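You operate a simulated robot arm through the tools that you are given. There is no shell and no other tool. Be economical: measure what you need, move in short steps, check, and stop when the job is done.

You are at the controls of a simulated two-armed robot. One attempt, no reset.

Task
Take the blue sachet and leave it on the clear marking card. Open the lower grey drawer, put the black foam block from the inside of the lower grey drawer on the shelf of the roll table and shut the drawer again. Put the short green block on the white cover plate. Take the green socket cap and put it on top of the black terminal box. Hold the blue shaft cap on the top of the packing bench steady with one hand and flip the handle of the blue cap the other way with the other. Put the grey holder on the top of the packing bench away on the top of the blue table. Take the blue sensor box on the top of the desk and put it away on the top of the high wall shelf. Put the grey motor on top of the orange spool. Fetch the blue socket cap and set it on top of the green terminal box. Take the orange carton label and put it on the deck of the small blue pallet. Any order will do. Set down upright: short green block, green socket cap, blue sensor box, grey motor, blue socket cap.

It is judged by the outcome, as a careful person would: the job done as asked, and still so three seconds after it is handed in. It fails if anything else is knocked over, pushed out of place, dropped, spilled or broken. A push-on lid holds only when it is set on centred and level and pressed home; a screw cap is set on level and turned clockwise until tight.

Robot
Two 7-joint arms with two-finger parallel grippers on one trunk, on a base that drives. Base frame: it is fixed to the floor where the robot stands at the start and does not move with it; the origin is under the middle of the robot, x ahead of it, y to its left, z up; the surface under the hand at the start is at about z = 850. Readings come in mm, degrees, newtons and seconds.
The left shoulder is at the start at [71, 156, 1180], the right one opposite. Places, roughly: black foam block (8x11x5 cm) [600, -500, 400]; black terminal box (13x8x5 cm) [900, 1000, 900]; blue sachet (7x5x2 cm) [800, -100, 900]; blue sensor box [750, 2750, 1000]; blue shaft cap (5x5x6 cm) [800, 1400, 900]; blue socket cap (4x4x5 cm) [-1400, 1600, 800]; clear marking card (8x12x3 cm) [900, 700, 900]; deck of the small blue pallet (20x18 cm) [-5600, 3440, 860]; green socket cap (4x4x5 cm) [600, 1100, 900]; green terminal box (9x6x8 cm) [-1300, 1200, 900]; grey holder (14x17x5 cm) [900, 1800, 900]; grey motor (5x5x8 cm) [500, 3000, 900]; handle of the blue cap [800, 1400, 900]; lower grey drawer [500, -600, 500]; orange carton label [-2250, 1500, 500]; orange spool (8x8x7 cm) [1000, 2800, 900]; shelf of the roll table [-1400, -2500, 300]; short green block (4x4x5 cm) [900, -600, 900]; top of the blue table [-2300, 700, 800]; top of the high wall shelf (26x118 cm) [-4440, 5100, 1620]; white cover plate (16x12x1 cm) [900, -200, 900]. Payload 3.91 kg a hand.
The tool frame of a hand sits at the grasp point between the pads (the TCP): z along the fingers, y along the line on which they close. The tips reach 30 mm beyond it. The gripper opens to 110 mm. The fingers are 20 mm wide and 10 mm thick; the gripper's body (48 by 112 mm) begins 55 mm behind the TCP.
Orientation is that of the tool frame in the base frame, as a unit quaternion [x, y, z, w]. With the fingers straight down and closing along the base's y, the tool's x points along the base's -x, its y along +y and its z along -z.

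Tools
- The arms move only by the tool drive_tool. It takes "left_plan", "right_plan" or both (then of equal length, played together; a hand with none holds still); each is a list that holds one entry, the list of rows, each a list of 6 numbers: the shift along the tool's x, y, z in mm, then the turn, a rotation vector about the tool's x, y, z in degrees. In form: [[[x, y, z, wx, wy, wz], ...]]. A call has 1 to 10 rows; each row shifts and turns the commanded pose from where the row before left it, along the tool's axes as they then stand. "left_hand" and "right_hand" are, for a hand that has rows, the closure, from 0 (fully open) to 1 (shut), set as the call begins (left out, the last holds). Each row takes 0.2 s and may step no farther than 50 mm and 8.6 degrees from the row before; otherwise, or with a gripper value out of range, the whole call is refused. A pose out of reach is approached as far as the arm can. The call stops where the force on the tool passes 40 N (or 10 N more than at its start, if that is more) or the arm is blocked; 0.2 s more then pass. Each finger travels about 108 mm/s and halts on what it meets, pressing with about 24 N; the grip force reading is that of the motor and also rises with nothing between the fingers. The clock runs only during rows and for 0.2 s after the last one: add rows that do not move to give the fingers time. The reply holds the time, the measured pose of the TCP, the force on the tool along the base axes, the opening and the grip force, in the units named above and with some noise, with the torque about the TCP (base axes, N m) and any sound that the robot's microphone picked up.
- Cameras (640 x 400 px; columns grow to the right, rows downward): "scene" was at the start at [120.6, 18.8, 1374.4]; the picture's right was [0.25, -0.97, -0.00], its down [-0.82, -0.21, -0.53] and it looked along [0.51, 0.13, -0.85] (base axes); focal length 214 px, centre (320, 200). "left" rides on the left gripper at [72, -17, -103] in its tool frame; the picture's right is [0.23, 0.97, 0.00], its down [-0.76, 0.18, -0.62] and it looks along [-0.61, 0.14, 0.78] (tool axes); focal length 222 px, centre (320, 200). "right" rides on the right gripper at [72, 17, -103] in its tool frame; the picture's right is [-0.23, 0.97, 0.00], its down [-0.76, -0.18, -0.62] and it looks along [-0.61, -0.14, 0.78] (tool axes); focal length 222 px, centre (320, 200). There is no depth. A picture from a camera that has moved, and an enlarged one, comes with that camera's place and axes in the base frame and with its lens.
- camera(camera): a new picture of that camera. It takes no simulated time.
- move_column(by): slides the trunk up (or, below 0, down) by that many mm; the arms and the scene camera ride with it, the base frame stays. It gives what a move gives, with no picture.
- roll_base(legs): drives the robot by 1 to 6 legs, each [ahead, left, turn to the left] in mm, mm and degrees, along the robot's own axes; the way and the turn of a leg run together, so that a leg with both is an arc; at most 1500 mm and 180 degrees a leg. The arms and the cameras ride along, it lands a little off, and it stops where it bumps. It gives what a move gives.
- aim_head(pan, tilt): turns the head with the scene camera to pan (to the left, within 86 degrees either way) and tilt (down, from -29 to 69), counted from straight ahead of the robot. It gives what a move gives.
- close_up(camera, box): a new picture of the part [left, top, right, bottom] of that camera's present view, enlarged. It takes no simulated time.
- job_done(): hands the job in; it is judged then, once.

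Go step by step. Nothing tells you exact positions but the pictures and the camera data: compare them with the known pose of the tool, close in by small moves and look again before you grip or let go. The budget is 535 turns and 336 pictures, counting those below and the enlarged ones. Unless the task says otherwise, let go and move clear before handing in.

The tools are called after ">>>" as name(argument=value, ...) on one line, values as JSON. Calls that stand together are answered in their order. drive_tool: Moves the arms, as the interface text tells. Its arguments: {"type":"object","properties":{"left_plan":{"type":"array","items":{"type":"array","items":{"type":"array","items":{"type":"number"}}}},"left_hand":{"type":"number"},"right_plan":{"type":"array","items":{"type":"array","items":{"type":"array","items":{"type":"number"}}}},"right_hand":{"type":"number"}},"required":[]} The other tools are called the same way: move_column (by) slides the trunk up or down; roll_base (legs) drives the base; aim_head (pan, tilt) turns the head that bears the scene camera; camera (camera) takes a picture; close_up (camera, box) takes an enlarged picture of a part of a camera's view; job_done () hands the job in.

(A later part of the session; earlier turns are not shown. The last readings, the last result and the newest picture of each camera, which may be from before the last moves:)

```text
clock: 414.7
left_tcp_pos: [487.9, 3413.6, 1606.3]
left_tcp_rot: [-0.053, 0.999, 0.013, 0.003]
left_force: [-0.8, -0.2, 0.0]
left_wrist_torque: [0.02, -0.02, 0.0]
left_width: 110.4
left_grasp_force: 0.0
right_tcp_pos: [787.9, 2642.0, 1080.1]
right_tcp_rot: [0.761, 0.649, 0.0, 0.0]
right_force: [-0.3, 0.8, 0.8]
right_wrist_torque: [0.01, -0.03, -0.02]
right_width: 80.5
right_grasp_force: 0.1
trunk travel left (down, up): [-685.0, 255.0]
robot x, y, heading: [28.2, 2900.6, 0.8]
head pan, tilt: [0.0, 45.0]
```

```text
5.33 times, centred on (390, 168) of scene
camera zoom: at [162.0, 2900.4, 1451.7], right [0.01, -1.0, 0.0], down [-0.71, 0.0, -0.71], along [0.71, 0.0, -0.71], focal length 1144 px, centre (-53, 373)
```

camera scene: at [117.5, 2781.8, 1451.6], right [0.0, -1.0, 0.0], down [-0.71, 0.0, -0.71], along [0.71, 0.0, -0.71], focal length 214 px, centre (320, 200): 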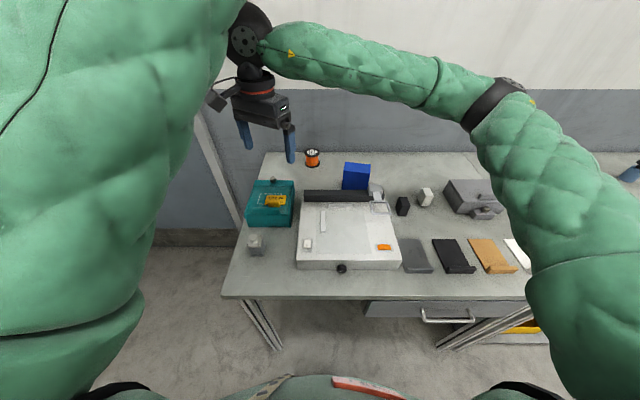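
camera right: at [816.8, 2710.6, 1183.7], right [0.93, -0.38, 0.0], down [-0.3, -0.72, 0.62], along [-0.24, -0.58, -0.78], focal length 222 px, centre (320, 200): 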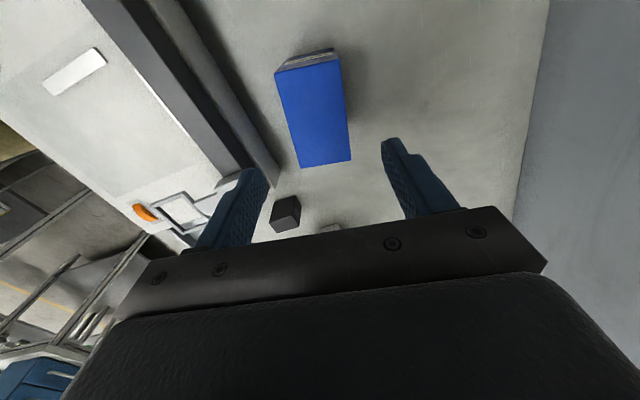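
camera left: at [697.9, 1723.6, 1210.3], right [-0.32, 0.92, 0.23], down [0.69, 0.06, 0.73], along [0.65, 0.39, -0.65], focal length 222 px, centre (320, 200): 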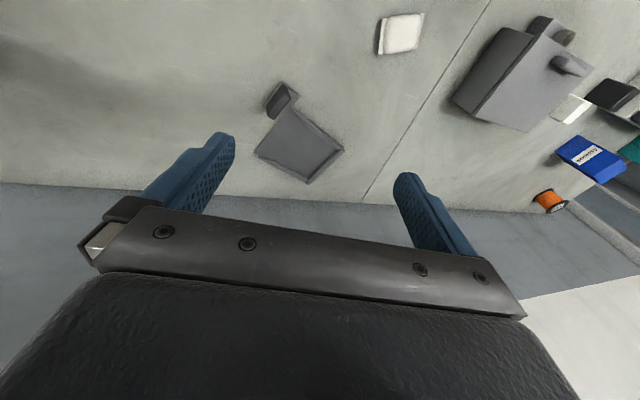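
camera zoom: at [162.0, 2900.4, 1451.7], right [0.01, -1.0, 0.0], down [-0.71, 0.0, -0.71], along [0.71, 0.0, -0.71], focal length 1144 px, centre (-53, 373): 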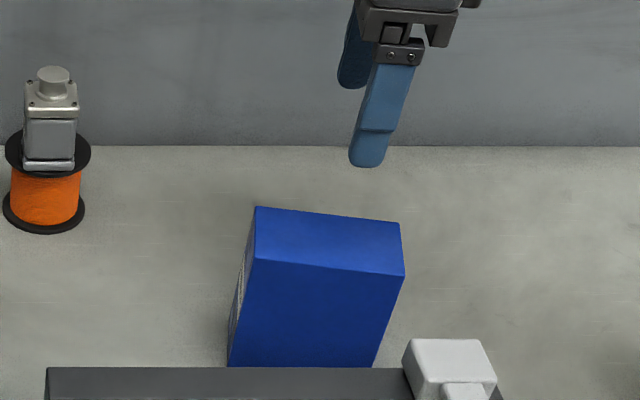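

Aligned. I'll descend over the sensor box and grip it.

>>> drive_tool(right_plan=[[[2, -2, 45, 0, 0, -2], [0, 0, 45, 0, 0, 0], [0, 0, 40, 0, 0, 0], [0, 0, 32, 0, 0, 0], [0, 0, 0, 0, 0, 0]]])

>>> drive_tool(right_plan=[[[0, 0, 0, 0, 0, 0], [0, 0, 0, 0, 0, 0], [0, 0, 0, 0, 0, 0]]], right_hand=1)

>>> drive_tool(right_plan=[[[0, 0, -20, 0, 0, 0], [0, 0, -45, 0, 0, 0], [0, 0, -45, 0, 0, 0], [0, 0, -45, 0, 0, 0], [0, 0, -45, 0, 0, 0]]])

>>> camera(camera="right")

```text
clock: 415.9
left_tcp_pos: [488.6, 3413.9, 1606.2]
left_tcp_rot: [-0.053, 0.999, 0.014, 0.004]
left_force: [1.4, 0.3, -0.4]
left_wrist_torque: [0.03, 0.03, -0.02]
left_width: 109.6
left_grasp_force: 0.1
right_tcp_pos: [785.0, 2647.4, 918.2]
right_tcp_rot: [0.749, 0.662, 0.0, 0.0]
right_force: [0.2, -1.3, -0.3]
right_wrist_torque: [-0.03, 0.0, 0.01]
right_width: 80.3
right_grasp_force: 0.1
trunk travel left (down, up): [-685.0, 255.0]
robot x, y, heading: [31.2, 2900.5, 0.3]
head pan, tilt: [0.0, 45.0]
```

```text
clock: 416.7
left_tcp_pos: [488.9, 3414.3, 1604.9]
left_tcp_rot: [-0.053, 0.999, 0.013, 0.004]
left_force: [0.6, -0.1, -0.4]
left_wrist_torque: [0.01, 0.03, 0.0]
left_width: 110.0
left_grasp_force: 0.1
right_tcp_pos: [785.0, 2646.5, 917.9]
right_tcp_rot: [0.75, 0.662, 0.001, 0.0]
right_force: [0.0, -0.1, 0.2]
right_wrist_torque: [0.02, -0.07, -0.01]
right_width: 61.2
right_grasp_force: 23.8
trunk travel left (down, up): [-685.0, 255.0]
robot x, y, heading: [27.2, 2899.8, 0.3]
head pan, tilt: [0.0, 45.0]
```

```text
clock: 417.9
left_tcp_pos: [486.8, 3415.1, 1604.6]
left_tcp_rot: [-0.053, 0.998, 0.013, 0.004]
left_force: [-0.2, -0.2, -1.2]
left_wrist_torque: [0.04, 0.01, 0.02]
left_width: 110.1
left_grasp_force: 0.1
right_tcp_pos: [785.0, 2645.0, 1116.3]
right_tcp_rot: [0.749, 0.662, 0.001, 0.0]
right_force: [-0.3, 0.2, -2.7]
right_wrist_torque: [0.03, 0.01, 0.01]
right_width: 61.3
right_grasp_force: 24.0
trunk travel left (down, up): [-685.0, 255.0]
robot x, y, heading: [30.1, 2900.2, 0.3]
head pan, tilt: [0.0, 45.0]
```

```text
126 pictures are left
camera right: at [811.9, 2715.6, 1220.6], right [0.94, -0.35, 0.0], down [-0.27, -0.73, 0.62], along [-0.22, -0.59, -0.78], focal length 222 px, centre (320, 200)
```

right: 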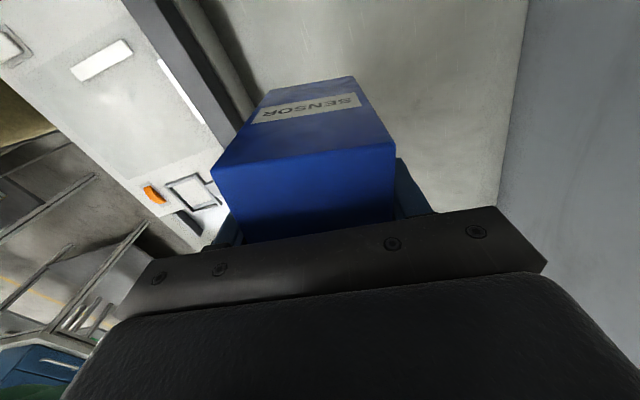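

The sensor box is held. I'll tuck the hand in, then drive back, along the far corridor, and sideways to the high shelf.

>>> drive_tool(right_plan=[[[0, -40, -10, 0, 0, 0], [0, -40, -10, 0, 0, 0], [0, -40, -10, 0, 0, 0], [0, -40, -10, 0, 0, 0]]])

>>> roll_base(legs=[[-200, 0, 0], [0, 900, 0], [0, 0, 90], [0, 1390, 0], [0, 1390, 0], [0, 1380, 0]])

>>> aim_head(pan=-10, tilt=5)

>>> camera(camera="scene")

```text
clock: 418.9
left_tcp_pos: [486.3, 3415.3, 1605.9]
left_tcp_rot: [-0.052, 0.999, 0.013, 0.004]
left_force: [0.0, 0.3, 0.2]
left_wrist_torque: [-0.02, -0.06, 0.02]
left_width: 110.1
left_grasp_force: 0.0
right_tcp_pos: [625.5, 2663.8, 1158.1]
right_tcp_rot: [0.75, 0.661, 0.001, 0.0]
right_force: [0.4, 0.1, -2.1]
right_wrist_torque: [-0.04, -0.04, -0.01]
right_width: 61.3
right_grasp_force: 24.1
trunk travel left (down, up): [-685.0, 255.0]
robot x, y, heading: [32.2, 2898.5, 0.6]
head pan, tilt: [0.0, 45.0]
```

```text
clock: 448.2
left_tcp_pos: [-4893.0, 4143.6, 1605.0]
left_tcp_rot: [0.757, -0.653, -0.011, 0.006]
left_force: [0.1, -0.6, 0.8]
left_wrist_torque: [0.0, 0.0, 0.02]
left_width: 109.8
left_grasp_force: 0.1
right_tcp_pos: [-4148.5, 4313.2, 1156.0]
right_tcp_rot: [0.041, 0.999, 0.0, 0.0]
right_force: [0.2, -0.5, -2.8]
right_wrist_torque: [-0.02, -0.01, -0.01]
right_width: 60.6
right_grasp_force: 24.5
trunk travel left (down, up): [-685.0, 255.0]
robot x, y, heading: [-4356.8, 3708.5, 92.6]
head pan, tilt: [0.0, 45.0]
```

```text
clock: 449.3
left_tcp_pos: [-4893.3, 4143.4, 1605.2]
left_tcp_rot: [0.757, -0.654, -0.012, 0.007]
left_force: [-0.2, 0.3, 0.6]
left_wrist_torque: [0.02, 0.03, -0.02]
left_width: 110.3
left_grasp_force: 0.1
right_tcp_pos: [-4148.3, 4313.4, 1156.8]
right_tcp_rot: [0.041, 0.999, 0.001, 0.0]
right_force: [0.8, -0.7, -1.8]
right_wrist_torque: [0.0, 0.03, -0.03]
right_width: 60.6
right_grasp_force: 23.8
trunk travel left (down, up): [-685.0, 255.0]
robot x, y, heading: [-4359.3, 3707.2, 92.8]
head pan, tilt: [-10.0, 5.0]
```

```text
125 pictures are left
camera scene: at [-4346.2, 3848.1, 1514.5], right [0.99, -0.13, 0.0], down [-0.01, -0.09, -1.0], along [0.13, 0.99, -0.09], focal length 214 px, centre (320, 200)
```

scene: 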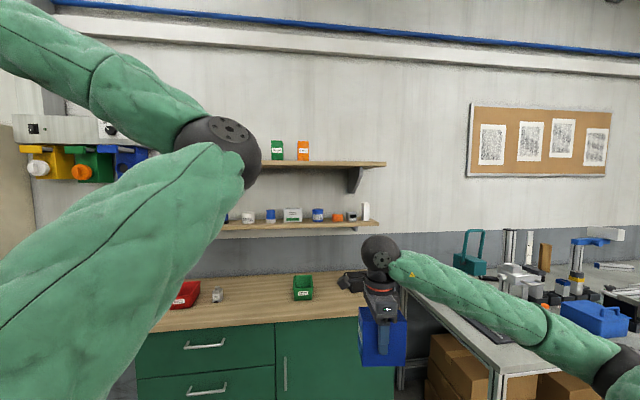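

The shelf's free part is around x -4080, and its front edge is y≈4970 at z≈1611. I'll raise the trunk fully and lift the box to about z 1700 before driving in.

>>> move_column(by=250)

>>> drive_tool(right_plan=[[[0, 0, -45, 0, 0, 0], [0, 0, -45, 0, 0, 0], [0, 0, -45, 0, 0, 0], [0, 0, -45, 0, 0, 0], [0, 0, -45, 0, 0, 0], [0, 0, -45, 0, 0, 0], [0, 0, -35, 0, 0, 0], [0, 0, 0, 0, 0, 0]]])

>>> camera(camera="scene")

```text
clock: 451.9
left_tcp_pos: [-4893.1, 4142.9, 1855.9]
left_tcp_rot: [0.757, -0.653, -0.012, 0.008]
left_force: [-0.4, 0.7, -0.6]
left_wrist_torque: [-0.02, -0.03, 0.01]
left_width: 109.9
left_grasp_force: 0.1
right_tcp_pos: [-4147.9, 4313.3, 1406.7]
right_tcp_rot: [0.041, 0.999, 0.0, 0.0]
right_force: [-0.1, -0.6, -2.3]
right_wrist_torque: [-0.04, 0.02, -0.01]
right_width: 60.6
right_grasp_force: 23.9
trunk travel left (down, up): [-935.0, 5.0]
robot x, y, heading: [-4356.7, 3700.9, 92.6]
head pan, tilt: [-10.0, 5.0]
```

```text
clock: 453.7
left_tcp_pos: [-4892.9, 4144.1, 1854.8]
left_tcp_rot: [0.756, -0.654, -0.012, 0.007]
left_force: [0.2, 1.0, -0.4]
left_wrist_torque: [-0.03, 0.01, -0.02]
left_width: 109.9
left_grasp_force: 0.0
right_tcp_pos: [-4147.0, 4312.5, 1711.1]
right_tcp_rot: [0.042, 0.999, -0.001, 0.001]
right_force: [-0.1, -0.2, -1.9]
right_wrist_torque: [-0.03, 0.01, 0.02]
right_width: 60.4
right_grasp_force: 24.3
trunk travel left (down, up): [-935.0, 5.0]
robot x, y, heading: [-4363.5, 3704.0, 93.1]
head pan, tilt: [-10.0, 5.0]
```

```text
124 pictures are left
camera scene: at [-4345.7, 3848.6, 1764.5], right [0.99, -0.13, 0.0], down [-0.01, -0.09, -1.0], along [0.13, 0.99, -0.09], focal length 214 px, centre (320, 200)
```

scene: 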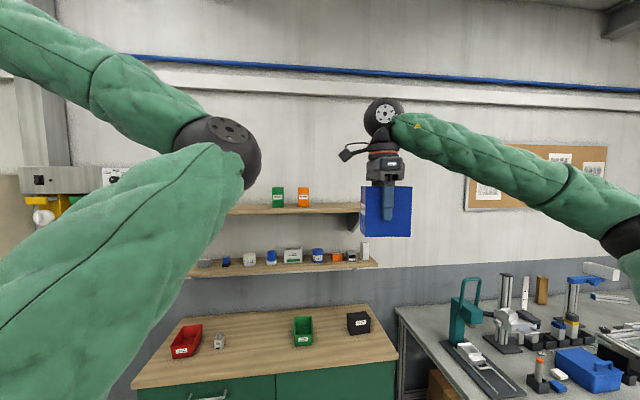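

>>> roll_base(legs=[[660, -90, -2.5]])

>>> camera(camera="scene")

>>> camera(camera="right")

```text
clock: 457.3
left_tcp_pos: [-4791.7, 4823.1, 1855.5]
left_tcp_rot: [0.739, -0.674, -0.012, 0.006]
left_force: [0.4, -0.1, -1.0]
left_wrist_torque: [0.0, 0.03, 0.01]
left_width: 110.0
left_grasp_force: 0.1
right_tcp_pos: [-4038.4, 4951.0, 1711.8]
right_tcp_rot: [0.069, 0.998, 0.0, 0.0]
right_force: [0.2, -0.6, -3.0]
right_wrist_torque: [0.01, 0.02, 0.01]
right_width: 60.4
right_grasp_force: 23.8
trunk travel left (down, up): [-935.0, 5.0]
robot x, y, heading: [-4286.6, 4355.2, 89.6]
head pan, tilt: [-10.0, 5.0]
```

```text
123 pictures are left
camera scene: at [-4262.4, 4497.5, 1764.8], right [0.98, -0.18, 0.0], down [-0.02, -0.09, -1.0], along [0.18, 0.98, -0.09], focal length 214 px, centre (320, 200)
```

scene: 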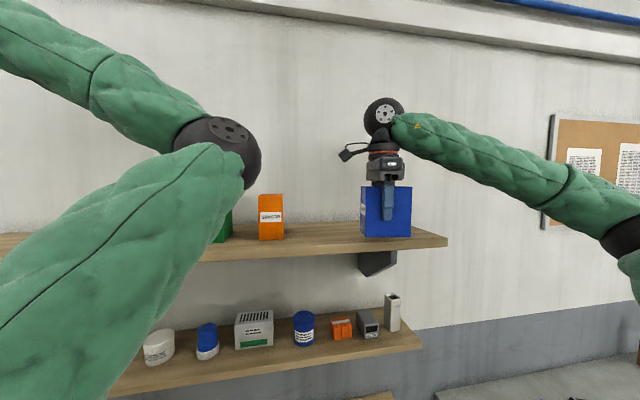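

```text
122 pictures are left
camera right: at [-4108.1, 4976.9, 1816.1], right [0.36, 0.93, 0.0], down [0.73, -0.28, 0.62], along [0.58, -0.22, -0.78], focal length 222 px, centre (320, 200)
```

right: 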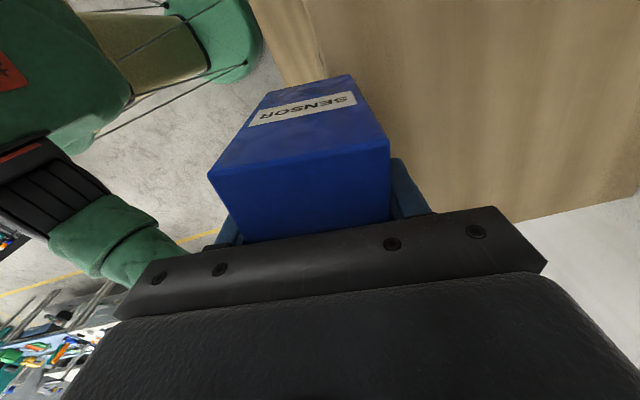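

The box is in front of the shelf, about 32 mm above its top. I'll move it in over the shelf to y≈5085.

>>> drive_tool(right_plan=[[[12, 32.4, 0, 0, 0, 0], [12, 32.4, 0, 0, 0, 0], [12, 32.4, 0, 0, 0, 0], [12, 32.4, 0, 0, 0, 0], [0, 0, 0, 0, 0, 0]]])

>>> camera(camera="scene")

>>> camera(camera="right")

```text
clock: 458.5
left_tcp_pos: [-4791.6, 4824.3, 1856.0]
left_tcp_rot: [0.739, -0.674, -0.013, 0.007]
left_force: [0.5, 1.0, -0.9]
left_wrist_torque: [0.01, -0.01, -0.02]
left_width: 109.8
left_grasp_force: 0.1
right_tcp_pos: [-4068.3, 5087.5, 1712.5]
right_tcp_rot: [0.068, 0.998, 0.0, 0.0]
right_force: [0.0, -0.1, -2.6]
right_wrist_torque: [-0.01, 0.03, -0.01]
right_width: 60.4
right_grasp_force: 24.0
trunk travel left (down, up): [-935.0, 5.0]
robot x, y, heading: [-4282.0, 4356.7, 89.6]
head pan, tilt: [-10.0, 5.0]
```

```text
121 pictures are left
camera scene: at [-4262.1, 4498.8, 1764.6], right [0.98, -0.18, 0.0], down [-0.02, -0.09, -1.0], along [0.18, 0.98, -0.09], focal length 214 px, centre (320, 200)
```

scene: 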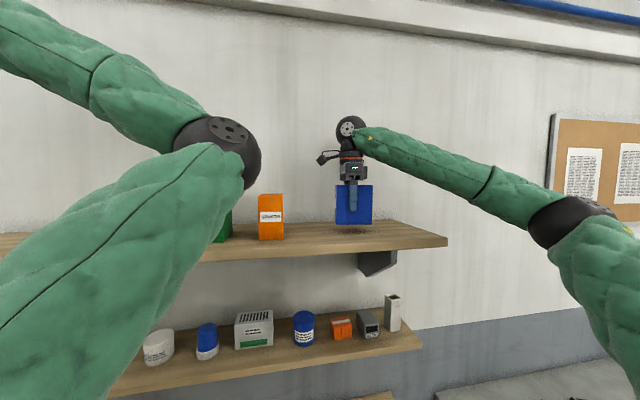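

```text
120 pictures are left
camera right: at [-4137.0, 5115.0, 1816.6], right [0.36, 0.93, 0.0], down [0.73, -0.28, 0.62], along [0.58, -0.22, -0.78], focal length 222 px, centre (320, 200)
```

right: 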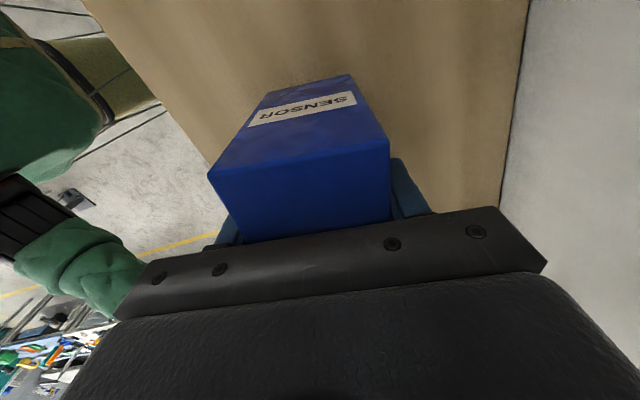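

The box is fully over the shelf. I'll lower it gently.

>>> drive_tool(right_plan=[[[0, 0, 15, 0, 0, 0], [0, 0, 8, 0, 0, 0], [0, 0, 0, 0, 0, 0]]])

>>> drive_tool(right_plan=[[[0, 0, 4, 0, 0, 0], [0, 0, 0, 0, 0, 0]]])

>>> drive_tool(right_plan=[[[0, 0, 4, 0, 0, 0], [0, 0, 0, 0, 0, 0]]])

>>> close_up(camera="scene", box=[280, 160, 440, 280])

```text
clock: 459.3
left_tcp_pos: [-4791.1, 4822.3, 1855.2]
left_tcp_rot: [0.739, -0.674, -0.012, 0.007]
left_force: [0.6, -1.6, 0.0]
left_wrist_torque: [-0.02, 0.02, -0.01]
left_width: 109.8
left_grasp_force: 0.1
right_tcp_pos: [-4067.6, 5087.2, 1690.0]
right_tcp_rot: [0.069, 0.998, 0.001, 0.001]
right_force: [0.0, -0.2, -2.3]
right_wrist_torque: [-0.03, 0.01, 0.0]
right_width: 60.3
right_grasp_force: 23.9
trunk travel left (down, up): [-935.0, 5.0]
robot x, y, heading: [-4285.8, 4355.7, 89.8]
head pan, tilt: [-10.0, 5.0]
```

```text
clock: 459.9
left_tcp_pos: [-4790.6, 4822.9, 1855.6]
left_tcp_rot: [0.739, -0.673, -0.011, 0.007]
left_force: [-0.1, 0.7, -1.2]
left_wrist_torque: [0.03, -0.03, -0.01]
left_width: 110.1
left_grasp_force: 0.0
right_tcp_pos: [-4069.4, 5088.3, 1687.3]
right_tcp_rot: [0.069, 0.998, 0.001, 0.0]
right_force: [-0.1, 3.6, 20.6]
right_wrist_torque: [-0.35, 0.1, -0.35]
right_width: 60.2
right_grasp_force: 23.5
trunk travel left (down, up): [-935.0, 5.0]
robot x, y, heading: [-4283.3, 4355.2, 89.5]
head pan, tilt: [-10.0, 5.0]
```

```text
clock: 460.5
left_tcp_pos: [-4792.0, 4821.8, 1854.8]
left_tcp_rot: [0.738, -0.675, -0.011, 0.006]
left_force: [0.3, 0.1, 0.1]
left_wrist_torque: [0.0, -0.01, 0.02]
left_width: 109.8
left_grasp_force: 0.1
right_tcp_pos: [-4070.5, 5087.1, 1682.7]
right_tcp_rot: [0.069, 0.998, 0.001, 0.0]
right_force: [0.1, 2.1, 21.6]
right_wrist_torque: [-0.31, 0.05, -0.37]
right_width: 59.9
right_grasp_force: 23.9
trunk travel left (down, up): [-935.0, 5.0]
robot x, y, heading: [-4281.8, 4356.4, 89.6]
head pan, tilt: [-10.0, 5.0]
```

```text
3.33 times, centred on (360, 220) of scene
camera zoom: at [-4262.8, 4497.5, 1764.8], right [0.98, -0.18, 0.0], down [-0.02, -0.09, -1.0], along [0.18, 0.98, -0.09], focal length 715 px, centre (187, 133)
```

zoom: 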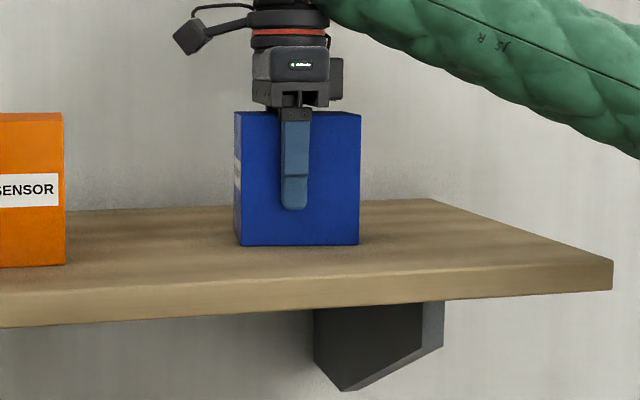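

The box stands on the shelf. I'll release and withdraw upward.

>>> drive_tool(right_plan=[[[0, 0, -2, 0, 0, 0], [0, 0, 0, 0, 0, 0], [0, 0, 0, 0, 0, 0]]], right_hand=0.25)

>>> drive_tool(right_plan=[[[0, 0, -30, 0, 0, 0], [0, 0, -45, 0, 0, 0], [0, 0, -45, 0, 0, 0], [0, -45, 0, 0, 0, 0], [0, -45, 0, 0, 0, 0], [0, -45, 0, 0, 0, 0], [0, -45, 0, 0, 0, 0]]])

>>> close_up(camera="scene", box=[200, 140, 456, 300])

```text
clock: 461.3
left_tcp_pos: [-4791.6, 4823.9, 1854.8]
left_tcp_rot: [0.739, -0.674, -0.012, 0.007]
left_force: [-0.3, -0.3, 0.9]
left_wrist_torque: [0.02, 0.02, -0.02]
left_width: 109.8
left_grasp_force: 0.1
right_tcp_pos: [-4069.3, 5087.2, 1681.7]
right_tcp_rot: [0.07, 0.998, 0.0, 0.0]
right_force: [0.2, 0.0, -1.2]
right_wrist_torque: [-0.03, -0.04, 0.01]
right_width: 82.3
right_grasp_force: 0.0
trunk travel left (down, up): [-935.0, 5.0]
robot x, y, heading: [-4283.1, 4350.7, 89.6]
head pan, tilt: [-10.0, 5.0]
```

```text
clock: 462.9
left_tcp_pos: [-4791.8, 4823.4, 1855.3]
left_tcp_rot: [0.739, -0.674, -0.012, 0.006]
left_force: [0.1, -0.4, -0.4]
left_wrist_torque: [0.05, 0.04, 0.03]
left_width: 110.0
left_grasp_force: 0.0
right_tcp_pos: [-4094.5, 4906.6, 1802.0]
right_tcp_rot: [0.068, 0.998, 0.001, 0.0]
right_force: [-0.1, -1.0, -0.1]
right_wrist_torque: [-0.03, -0.02, 0.0]
right_width: 82.5
right_grasp_force: 0.1
trunk travel left (down, up): [-935.0, 5.0]
robot x, y, heading: [-4282.1, 4353.9, 89.6]
head pan, tilt: [-10.0, 5.0]
```

```text
2.50 times, centred on (328, 220) of scene
camera zoom: at [-4262.3, 4497.8, 1764.7], right [0.98, -0.18, 0.0], down [-0.02, -0.09, -1.0], along [0.18, 0.98, -0.09], focal length 536 px, centre (300, 150)
```

zoom: 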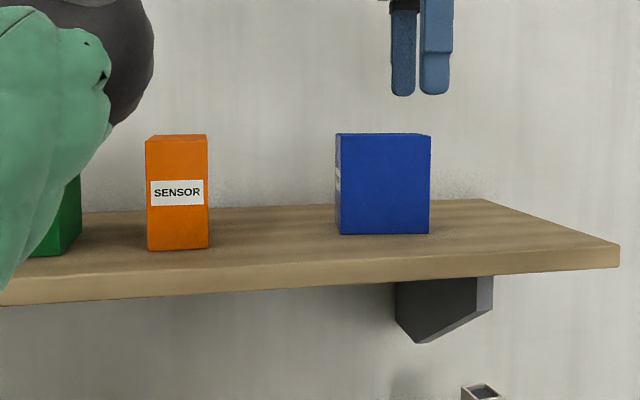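

The sensor box stands on the high shelf. Next is the blue socket cap on the middle table: I'll drive back to the aisle.

>>> roll_base(legs=[[-600, 0, 0], [0, 0, -89.6], [1350, 30, 0], [1350, 30, 0], [1340, 0, 0]])

>>> move_column(by=-250)

```text
clock: 489.1
left_tcp_pos: [195.9, 4403.3, 1855.5]
left_tcp_rot: [-0.06, 0.998, 0.013, 0.003]
left_force: [0.4, 0.0, 0.7]
left_wrist_torque: [0.02, 0.02, -0.03]
left_width: 109.9
left_grasp_force: 0.0
right_tcp_pos: [302.2, 3708.9, 1801.3]
right_tcp_rot: [0.744, 0.669, 0.001, 0.001]
right_force: [-0.1, -0.1, -0.2]
right_wrist_torque: [0.0, 0.0, -0.01]
right_width: 82.4
right_grasp_force: 0.1
trunk travel left (down, up): [-935.0, 5.0]
robot x, y, heading: [-255.8, 3883.9, 1.2]
head pan, tilt: [-10.0, 5.0]
```

```text
clock: 491.7
left_tcp_pos: [197.7, 4404.3, 1604.7]
left_tcp_rot: [-0.061, 0.998, 0.014, 0.004]
left_force: [-0.8, -0.2, -0.7]
left_wrist_torque: [0.0, -0.01, 0.01]
left_width: 109.9
left_grasp_force: 0.1
right_tcp_pos: [301.8, 3709.0, 1550.4]
right_tcp_rot: [0.745, 0.668, 0.0, 0.0]
right_force: [0.0, 0.5, -1.2]
right_wrist_torque: [0.03, -0.02, 0.0]
right_width: 82.5
right_grasp_force: 0.0
trunk travel left (down, up): [-685.0, 255.0]
robot x, y, heading: [-258.5, 3884.4, 1.3]
head pan, tilt: [-10.0, 5.0]
```

>>> roll_base(legs=[[-60, -1240, 0], [-60, -1240, 0], [0, 0, 90], [0, 0, 88.8]])

>>> aim_head(pan=0, tilt=45)

>>> camera(camera="scene")

```text
clock: 511.3
left_tcp_pos: [-785.0, 922.7, 1605.5]
left_tcp_rot: [0.998, 0.057, -0.003, 0.013]
left_force: [0.3, 0.2, -0.1]
left_wrist_torque: [-0.01, -0.01, 0.01]
left_width: 109.7
left_grasp_force: 0.1
right_tcp_pos: [-884.5, 1617.1, 1550.3]
right_tcp_rot: [-0.665, 0.747, 0.0, 0.0]
right_force: [0.0, 0.6, 0.5]
right_wrist_torque: [0.03, -0.03, 0.01]
right_width: 82.5
right_grasp_force: 0.1
trunk travel left (down, up): [-685.0, 255.0]
robot x, y, heading: [-326.3, 1441.4, -179.0]
head pan, tilt: [-10.0, 5.0]
```

```text
clock: 512.3
left_tcp_pos: [-783.7, 922.8, 1605.5]
left_tcp_rot: [0.998, 0.056, -0.003, 0.012]
left_force: [0.3, 0.3, 0.6]
left_wrist_torque: [0.04, -0.01, -0.04]
left_width: 109.9
left_grasp_force: 0.0
right_tcp_pos: [-885.0, 1618.3, 1552.6]
right_tcp_rot: [-0.665, 0.747, 0.0, -0.001]
right_force: [-0.2, 0.2, 0.2]
right_wrist_torque: [0.02, 0.01, -0.04]
right_width: 82.3
right_grasp_force: 0.1
trunk travel left (down, up): [-685.0, 255.0]
robot x, y, heading: [-329.7, 1441.7, -179.1]
head pan, tilt: [0.0, 45.0]
```

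```text
117 pictures are left
camera scene: at [-456.9, 1440.9, 1451.7], right [-0.01, 1.0, 0.0], down [0.71, 0.01, -0.71], along [-0.71, -0.01, -0.71], focal length 214 px, centre (320, 200)
```

scene: 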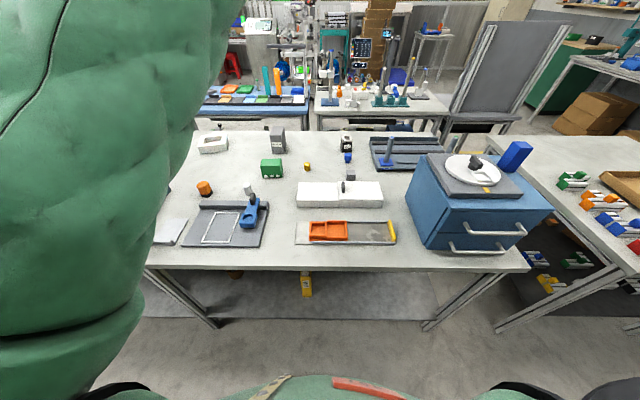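

>>> roll_base(legs=[[90, 0, -0.9]])

>>> close_up(camera="scene", box=[240, 110, 400, 230])

```text
clock: 513.4
left_tcp_pos: [-881.4, 929.4, 1606.1]
left_tcp_rot: [0.999, 0.049, -0.004, 0.013]
left_force: [0.8, -0.8, -0.2]
left_wrist_torque: [-0.01, 0.01, 0.0]
left_width: 110.1
left_grasp_force: 0.1
right_tcp_pos: [-970.5, 1627.1, 1552.2]
right_tcp_rot: [-0.659, 0.752, 0.001, -0.001]
right_force: [-0.5, 0.4, -0.8]
right_wrist_torque: [0.0, -0.04, -0.01]
right_width: 82.5
right_grasp_force: 0.0
trunk travel left (down, up): [-685.0, 255.0]
robot x, y, heading: [-419.8, 1445.1, 180.0]
head pan, tilt: [0.0, 45.0]
```

```text
3.33 times, centred on (320, 170) of scene
camera zoom: at [-545.3, 1443.7, 1451.8], right [0.0, 1.0, 0.0], down [0.71, 0.0, -0.71], along [-0.71, 0.0, -0.71], focal length 715 px, centre (320, 300)
```

zoom: 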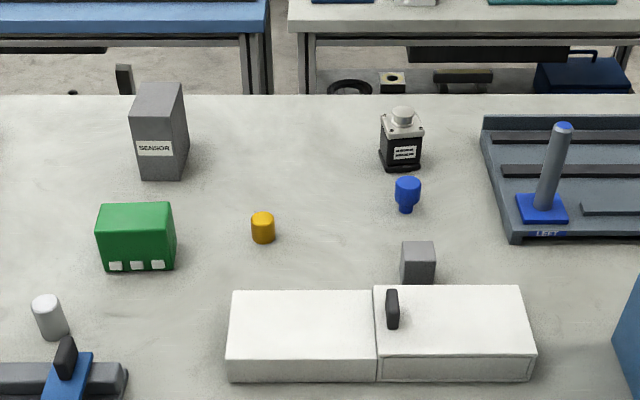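

The blue cap is at about [-1321, 1560], and the green terminal box's top is centred at about [-1229, 1224]. I'll square the right hand's yaw and move above the cap.

>>> drive_tool(right_plan=[[[0, 0, 30, 0, 0, -8.3], [0, 0, 30, 0, 0, -8.3], [0, 0, 30, 0, 0, -8.3], [0, 0, 30, 0, 0, -8.3], [0, 0, 30, 0, 0, -8.3], [0, 0, 30, 0, 0, -8.3], [0, 0, 30, 0, 0, -8.3], [0, 0, 30, 0, 0, -8.3], [0, 0, 30, 0, 0, -8.3], [0, 0, 30, 0, 0, -8.3]]], right_hand=0)

>>> drive_tool(right_plan=[[[0, 0, 30, 0, 0, -8.3], [0, 0, 30, 0, 0, -6.7], [-43.8, 8, 21, 0, 0, 0], [-43.8, 8, 21, 0, 0, 0], [-43.8, 8, 21, 0, 0, 0], [-43.8, 8, 21, 0, 0, 0], [-43.8, 8, 21, 0, 0, 0], [-43.8, 8, 21, 0, 0, 0], [-43.8, 8, 21, 0, 0, 0], [-43.8, 8, 21, 0, 0, 0]]])

>>> camera(camera="right")

```text
clock: 515.6
left_tcp_pos: [-882.2, 931.1, 1605.9]
left_tcp_rot: [0.999, 0.049, -0.004, 0.013]
left_force: [-0.5, -0.3, 0.3]
left_wrist_torque: [-0.01, 0.0, -0.02]
left_width: 109.8
left_grasp_force: 0.1
right_tcp_pos: [-969.8, 1627.9, 1250.7]
right_tcp_rot: [0.992, -0.126, 0.0, 0.0]
right_force: [-0.7, -0.9, 0.3]
right_wrist_torque: [-0.03, -0.01, -0.01]
right_width: 109.9
right_grasp_force: 0.1
trunk travel left (down, up): [-685.0, 255.0]
robot x, y, heading: [-415.8, 1440.8, 180.1]
head pan, tilt: [0.0, 45.0]
```

```text
clock: 517.8
left_tcp_pos: [-882.1, 929.2, 1604.7]
left_tcp_rot: [0.999, 0.047, -0.004, 0.013]
left_force: [-0.1, 0.2, 0.5]
left_wrist_torque: [-0.01, -0.01, 0.01]
left_width: 110.3
left_grasp_force: 0.0
right_tcp_pos: [-1322.4, 1560.0, 1025.7]
right_tcp_rot: [1.0, 0.004, -0.001, 0.001]
right_force: [0.4, 0.2, -0.3]
right_wrist_torque: [-0.04, -0.03, 0.02]
right_width: 110.1
right_grasp_force: 0.1
trunk travel left (down, up): [-685.0, 255.0]
robot x, y, heading: [-416.3, 1442.3, 179.8]
head pan, tilt: [0.0, 45.0]
```

```text
115 pictures are left
camera right: at [-1250.0, 1543.4, 1130.0], right [-0.22, -0.98, 0.0], down [-0.76, 0.17, 0.62], along [-0.61, 0.14, -0.78], focal length 222 px, centre (320, 200)
```

right: 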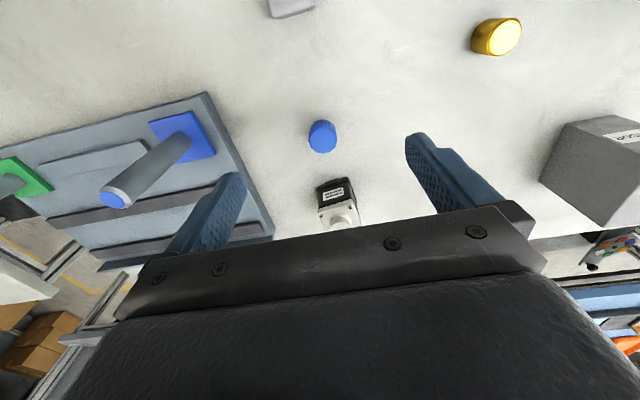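

Intersecting the two views, this table's top is about z 822, with the cap at [-1357, 1565]. I'll correct and look again lower.

>>> drive_tool(right_plan=[[[-35, -5, 10, 0, 0, 0], [0, 0, 40, 0, 0, 0], [0, 0, 35, 0, 0, 0], [0, 0, 0, 0, 0, 0]]])

>>> camera(camera="right")

```text
clock: 519.0
left_tcp_pos: [-875.7, 922.9, 1602.9]
left_tcp_rot: [0.999, 0.052, -0.005, 0.01]
left_force: [0.0, -0.7, 0.1]
left_wrist_torque: [-0.02, 0.02, 0.01]
left_width: 110.0
left_grasp_force: 0.1
right_tcp_pos: [-1366.7, 1559.0, 974.5]
right_tcp_rot: [1.0, 0.006, -0.021, -0.001]
right_force: [0.1, 0.0, 0.2]
right_wrist_torque: [0.01, -0.02, 0.0]
right_width: 110.0
right_grasp_force: 0.0
trunk travel left (down, up): [-685.0, 255.0]
robot x, y, heading: [-421.3, 1441.5, -179.8]
head pan, tilt: [0.0, 45.0]
stopped in row 4 (right hand): the arm was blocked; the commanded pose is now the measured one
```

```text
114 pictures are left
camera right: at [-1290.2, 1542.1, 1076.1], right [-0.21, -0.98, 0.01], down [-0.74, 0.17, 0.66], along [-0.64, 0.14, -0.76], focal length 222 px, centre (320, 200)
```

right: 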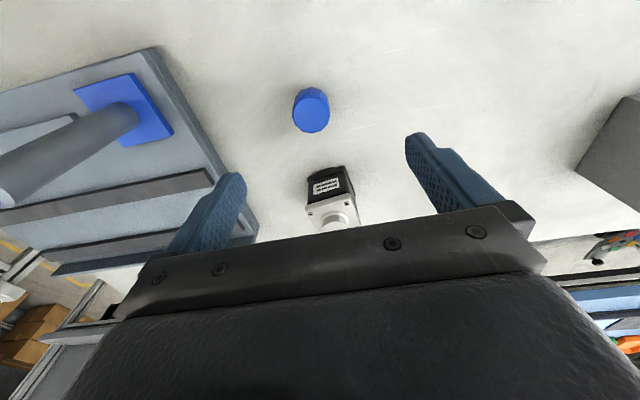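

The forearm likely touched the blue drawer box on the right. I'll raise and look.

>>> drive_tool(right_plan=[[[0, 0, -40, 0, -2.4, 0], [0, 0, -40, 0, 0, 0], [0, 0, -40, 0, 0, 0]]])

>>> camera(camera="scene")

```text
clock: 519.8
left_tcp_pos: [-882.3, 928.8, 1604.6]
left_tcp_rot: [0.999, 0.053, -0.004, 0.013]
left_force: [0.4, -0.8, -0.3]
left_wrist_torque: [-0.04, 0.04, 0.01]
left_width: 110.0
left_grasp_force: 0.0
right_tcp_pos: [-1360.5, 1562.3, 1079.7]
right_tcp_rot: [0.999, 0.007, -0.035, -0.001]
right_force: [0.4, 0.1, -0.3]
right_wrist_torque: [0.0, 0.01, -0.01]
right_width: 110.0
right_grasp_force: 0.1
trunk travel left (down, up): [-685.0, 255.0]
robot x, y, heading: [-421.2, 1445.0, -179.5]
head pan, tilt: [0.0, 45.0]
```

```text
113 pictures are left
camera scene: at [-549.7, 1445.3, 1451.2], right [-0.01, 1.0, 0.0], down [0.71, 0.0, -0.71], along [-0.71, 0.0, -0.71], focal length 214 px, centre (320, 200)
```

scene: 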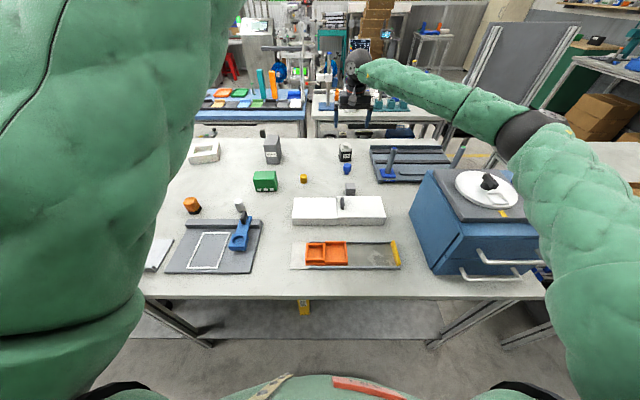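

I need to check whether the blue item on the drawer box was disturbed. I'll lift the arm more and look.

>>> move_column(by=250)

>>> drive_tool(right_plan=[[[0, 40, -20, 0, 1.6, 0], [0, 40, -20, 0, 0, 0], [0, 40, 0, 0, 0, 0], [0, 40, 0, 0, 0, 0], [0, 40, 0, 0, 0, 0], [0, 40, 0, 0, 0, 0], [0, 40, 0, 0, 0, 0]]])

>>> aim_head(pan=-30, tilt=45)

>>> camera(camera="scene")

```text
clock: 522.4
left_tcp_pos: [-882.0, 929.2, 1853.8]
left_tcp_rot: [0.999, 0.052, -0.004, 0.014]
left_force: [-0.8, -0.6, -0.2]
left_wrist_torque: [0.0, -0.01, -0.03]
left_width: 110.0
left_grasp_force: 0.1
right_tcp_pos: [-1360.8, 1562.8, 1331.8]
right_tcp_rot: [0.999, 0.007, -0.034, -0.001]
right_force: [0.1, 0.2, -0.1]
right_wrist_torque: [-0.03, -0.01, 0.0]
right_width: 109.8
right_grasp_force: 0.1
trunk travel left (down, up): [-935.0, 5.0]
robot x, y, heading: [-423.6, 1443.8, -179.4]
head pan, tilt: [0.0, 45.0]
```

```text
clock: 524.0
left_tcp_pos: [-882.7, 925.5, 1854.8]
left_tcp_rot: [0.999, 0.052, -0.004, 0.012]
left_force: [-0.1, -0.6, 0.3]
left_wrist_torque: [0.03, -0.02, 0.01]
left_width: 110.2
left_grasp_force: 0.2
right_tcp_pos: [-1354.9, 1280.4, 1373.4]
right_tcp_rot: [1.0, 0.006, -0.02, -0.001]
right_force: [-0.1, -0.1, -0.1]
right_wrist_torque: [0.01, -0.03, 0.04]
right_width: 110.0
right_grasp_force: 0.1
trunk travel left (down, up): [-935.0, 5.0]
robot x, y, heading: [-424.5, 1443.4, -179.7]
head pan, tilt: [0.0, 45.0]
```

```text
clock: 525.0
left_tcp_pos: [-882.4, 930.1, 1854.5]
left_tcp_rot: [0.999, 0.052, -0.003, 0.013]
left_force: [1.3, 0.1, -0.6]
left_wrist_torque: [0.0, 0.01, -0.01]
left_width: 110.2
left_grasp_force: 0.1
right_tcp_pos: [-1354.9, 1283.4, 1373.6]
right_tcp_rot: [1.0, 0.005, -0.02, 0.0]
right_force: [0.0, 1.2, -0.8]
right_wrist_torque: [-0.02, 0.01, 0.02]
right_width: 109.9
right_grasp_force: 0.0
trunk travel left (down, up): [-935.0, 5.0]
robot x, y, heading: [-419.0, 1444.8, -180.0]
head pan, tilt: [-30.0, 45.0]
```

```text
112 pictures are left
camera scene: at [-539.1, 1486.3, 1701.6], right [0.49, 0.87, 0.0], down [0.61, -0.35, -0.71], along [-0.61, 0.35, -0.71], focal length 214 px, centre (320, 200)
```

scene: 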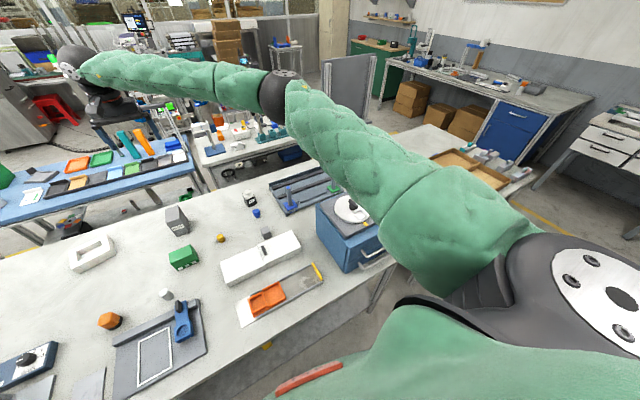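

>>> roll_base(legs=[[0, -450, 0]])

>>> aim_head(pan=0, tilt=50)

>>> camera(camera="scene")

```text
clock: 527.7
left_tcp_pos: [-886.9, 1385.2, 1855.4]
left_tcp_rot: [0.999, 0.049, -0.004, 0.013]
left_force: [-0.1, -0.6, -0.4]
left_wrist_torque: [0.02, -0.02, 0.02]
left_width: 110.0
left_grasp_force: 0.0
right_tcp_pos: [-1358.1, 1743.8, 1373.1]
right_tcp_rot: [1.0, 0.004, -0.02, -0.001]
right_force: [0.0, -0.3, -0.4]
right_wrist_torque: [0.0, 0.0, -0.01]
right_width: 110.1
right_grasp_force: 0.0
trunk travel left (down, up): [-935.0, 5.0]
robot x, y, heading: [-421.6, 1902.0, 179.8]
head pan, tilt: [-30.0, 45.0]
```

```text
clock: 528.7
left_tcp_pos: [-885.8, 1387.9, 1854.8]
left_tcp_rot: [0.999, 0.049, -0.004, 0.014]
left_force: [-0.2, 0.7, 0.9]
left_wrist_torque: [0.02, 0.0, 0.04]
left_width: 109.9
left_grasp_force: 0.0
right_tcp_pos: [-1355.8, 1745.5, 1372.9]
right_tcp_rot: [1.0, 0.003, -0.021, 0.0]
right_force: [0.2, -0.3, 0.3]
right_wrist_torque: [0.0, -0.02, 0.0]
right_width: 110.0
right_grasp_force: 0.2
trunk travel left (down, up): [-935.0, 5.0]
robot x, y, heading: [-419.0, 1903.2, 180.1]
head pan, tilt: [0.0, 50.0]
```

```text
111 pictures are left
camera scene: at [-546.6, 1902.8, 1694.7], right [0.0, 1.0, 0.0], down [0.77, 0.0, -0.64], along [-0.64, 0.0, -0.77], focal length 214 px, centre (320, 200)
```

scene: 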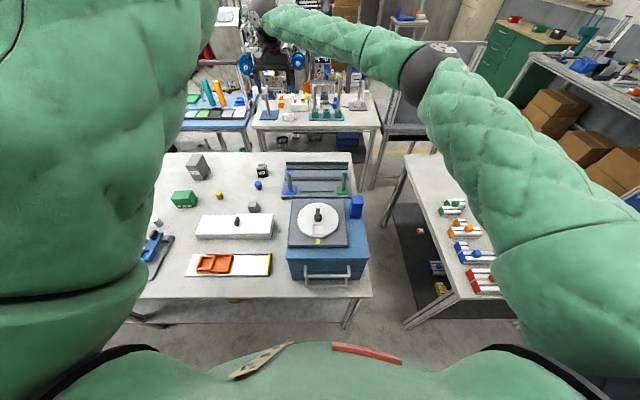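

The blue item is still standing in the same place. I'll approach the cap from further left, at y≈1300, so that the right elbow stays clear of the drawer box.

>>> roll_base(legs=[[0, 603, 0], [30, 0, 0]])

>>> move_column(by=-230)

>>> drive_tool(right_plan=[[[0, -45, 5, 0, 2.3, 0], [0, -45, 5, 0, 0, 0], [0, -45, 5, 0, 0, 0], [0, -45, 5, 0, 0, 0], [0, -45, 5, 0, 0, 0], [0, -45, 5, 0, 0, 0], [0, -45, 5, 0, 0, 0], [0, -45, 5, 0, 0, 0], [0, -45, 5, 0, 0, 0]]])

>>> camera(camera="right")

>>> camera(camera="scene")

```text
clock: 532.5
left_tcp_pos: [-907.8, 784.4, 1860.1]
left_tcp_rot: [0.999, 0.047, -0.008, 0.013]
left_force: [1.2, -0.9, 0.0]
left_wrist_torque: [-0.02, 0.11, 0.01]
left_width: 110.0
left_grasp_force: 0.0
right_tcp_pos: [-1380.6, 1140.1, 1380.6]
right_tcp_rot: [1.0, 0.001, -0.025, 0.0]
right_force: [0.9, 1.0, 0.2]
right_wrist_torque: [-0.03, 0.09, 0.02]
right_width: 109.9
right_grasp_force: 0.1
trunk travel left (down, up): [-935.0, 5.0]
robot x, y, heading: [-456.5, 1292.8, 179.6]
head pan, tilt: [0.0, 50.0]
```

```text
clock: 535.0
left_tcp_pos: [-918.9, 782.7, 1626.2]
left_tcp_rot: [0.999, 0.047, -0.004, 0.012]
left_force: [0.2, 0.1, -0.2]
left_wrist_torque: [0.01, 0.03, 0.0]
left_width: 110.0
left_grasp_force: 0.1
right_tcp_pos: [-1389.3, 1140.2, 1145.3]
right_tcp_rot: [1.0, 0.002, -0.021, 0.001]
right_force: [0.6, 0.3, -0.2]
right_wrist_torque: [-0.02, -0.02, 0.01]
right_width: 110.3
right_grasp_force: 0.2
trunk travel left (down, up): [-705.0, 235.0]
robot x, y, heading: [-454.5, 1291.0, 179.9]
head pan, tilt: [0.0, 50.0]
```

```text
clock: 537.0
left_tcp_pos: [-918.4, 785.7, 1626.4]
left_tcp_rot: [0.999, 0.046, -0.005, 0.012]
left_force: [0.4, 0.6, 1.0]
left_wrist_torque: [-0.05, 0.02, -0.02]
left_width: 109.8
left_grasp_force: 0.0
right_tcp_pos: [-1389.9, 1546.6, 1101.2]
right_tcp_rot: [1.0, 0.003, 0.0, 0.001]
right_force: [0.0, 0.4, 0.1]
right_wrist_torque: [0.0, 0.02, -0.01]
right_width: 109.8
right_grasp_force: 0.1
trunk travel left (down, up): [-705.0, 235.0]
robot x, y, heading: [-454.2, 1291.6, 179.9]
head pan, tilt: [0.0, 50.0]
```

```text
110 pictures are left
camera right: at [-1317.6, 1529.8, 1204.9], right [-0.22, -0.97, 0.0], down [-0.76, 0.17, 0.62], along [-0.61, 0.14, -0.78], focal length 222 px, centre (320, 200)
```

right: 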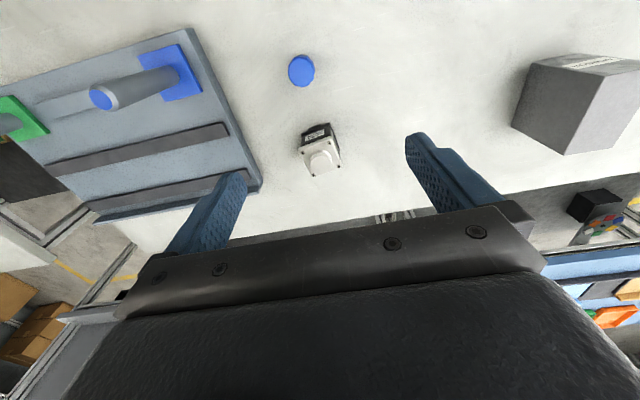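

```text
109 pictures are left
camera scene: at [-578.6, 1296.8, 1464.7], right [0.0, 1.0, 0.0], down [0.77, 0.0, -0.64], along [-0.64, 0.0, -0.77], focal length 214 px, centre (320, 200)
```

scene: 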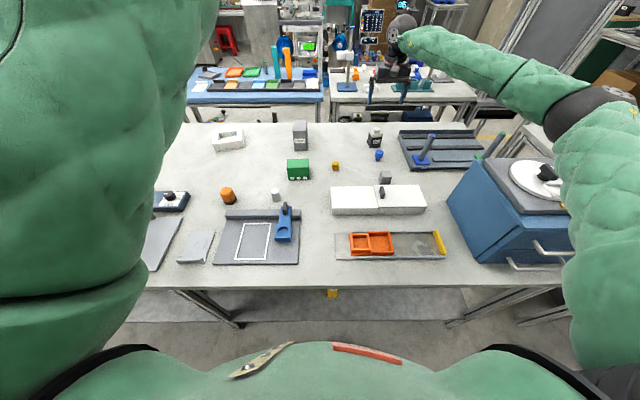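

>>> drive_tool(right_plan=[[[29, -20, 10, 0, 0, 0], [0, 0, 45, 0, 0, 0], [0, 0, 45, 0, 0, 0], [0, 0, 45, 0, 0, 0], [0, 0, 30, 0, 0, 0], [0, 0, 0, 0, 0, 0]]])

>>> camera(camera="right")

```text
clock: 538.4
left_tcp_pos: [-914.6, 775.5, 1628.7]
left_tcp_rot: [0.999, 0.048, -0.005, 0.01]
left_force: [0.1, 0.0, 0.0]
left_wrist_torque: [-0.01, -0.01, 0.02]
left_width: 109.9
left_grasp_force: 0.1
right_tcp_pos: [-1364.5, 1561.9, 938.8]
right_tcp_rot: [1.0, 0.002, -0.006, -0.001]
right_force: [0.8, -0.1, 0.4]
right_wrist_torque: [-0.03, -0.02, 0.02]
right_width: 110.2
right_grasp_force: 0.1
trunk travel left (down, up): [-705.0, 235.0]
robot x, y, heading: [-453.7, 1297.4, 179.6]
head pan, tilt: [0.0, 50.0]
```

```text
108 pictures are left
camera right: at [-1291.7, 1545.0, 1042.4], right [-0.22, -0.97, 0.0], down [-0.75, 0.17, 0.64], along [-0.62, 0.14, -0.77], focal length 222 px, centre (320, 200)
```

right: 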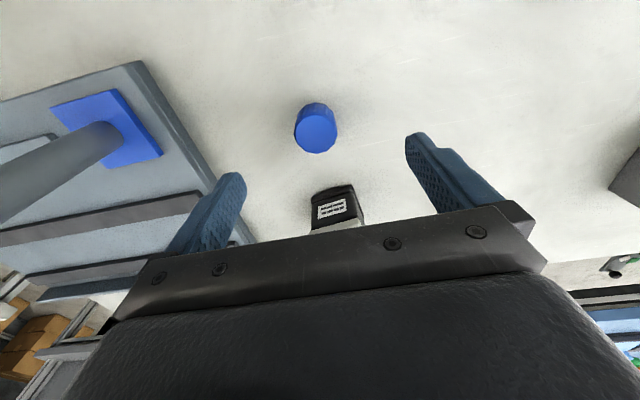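

>>> aim_head(pan=-30, tilt=35)

>>> camera(camera="scene")

```text
clock: 539.3
left_tcp_pos: [-914.6, 775.1, 1626.0]
left_tcp_rot: [0.999, 0.046, -0.006, 0.011]
left_force: [1.0, 0.7, 0.1]
left_wrist_torque: [0.0, -0.01, 0.0]
left_width: 109.9
left_grasp_force: 0.0
right_tcp_pos: [-1364.8, 1562.2, 941.2]
right_tcp_rot: [1.0, 0.003, -0.009, -0.003]
right_force: [0.3, -0.6, -0.2]
right_wrist_torque: [0.01, -0.02, -0.01]
right_width: 109.8
right_grasp_force: 0.0
trunk travel left (down, up): [-705.0, 235.0]
robot x, y, heading: [-456.4, 1290.6, 179.8]
head pan, tilt: [-30.0, 35.0]
```

```text
107 pictures are left
camera scene: at [-574.2, 1332.7, 1487.8], right [0.5, 0.86, 0.0], down [0.49, -0.29, -0.82], along [-0.71, 0.41, -0.57], focal length 214 px, centre (320, 200)
```

scene: 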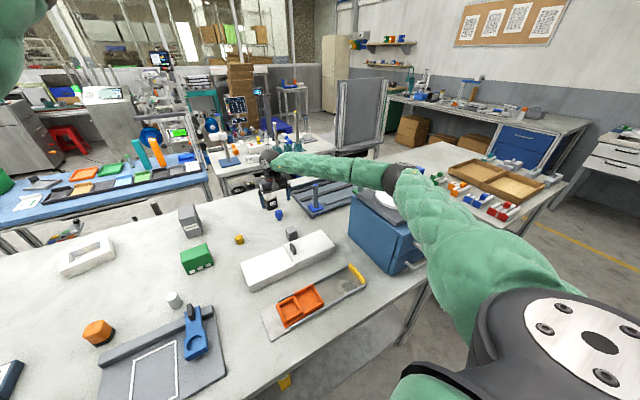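

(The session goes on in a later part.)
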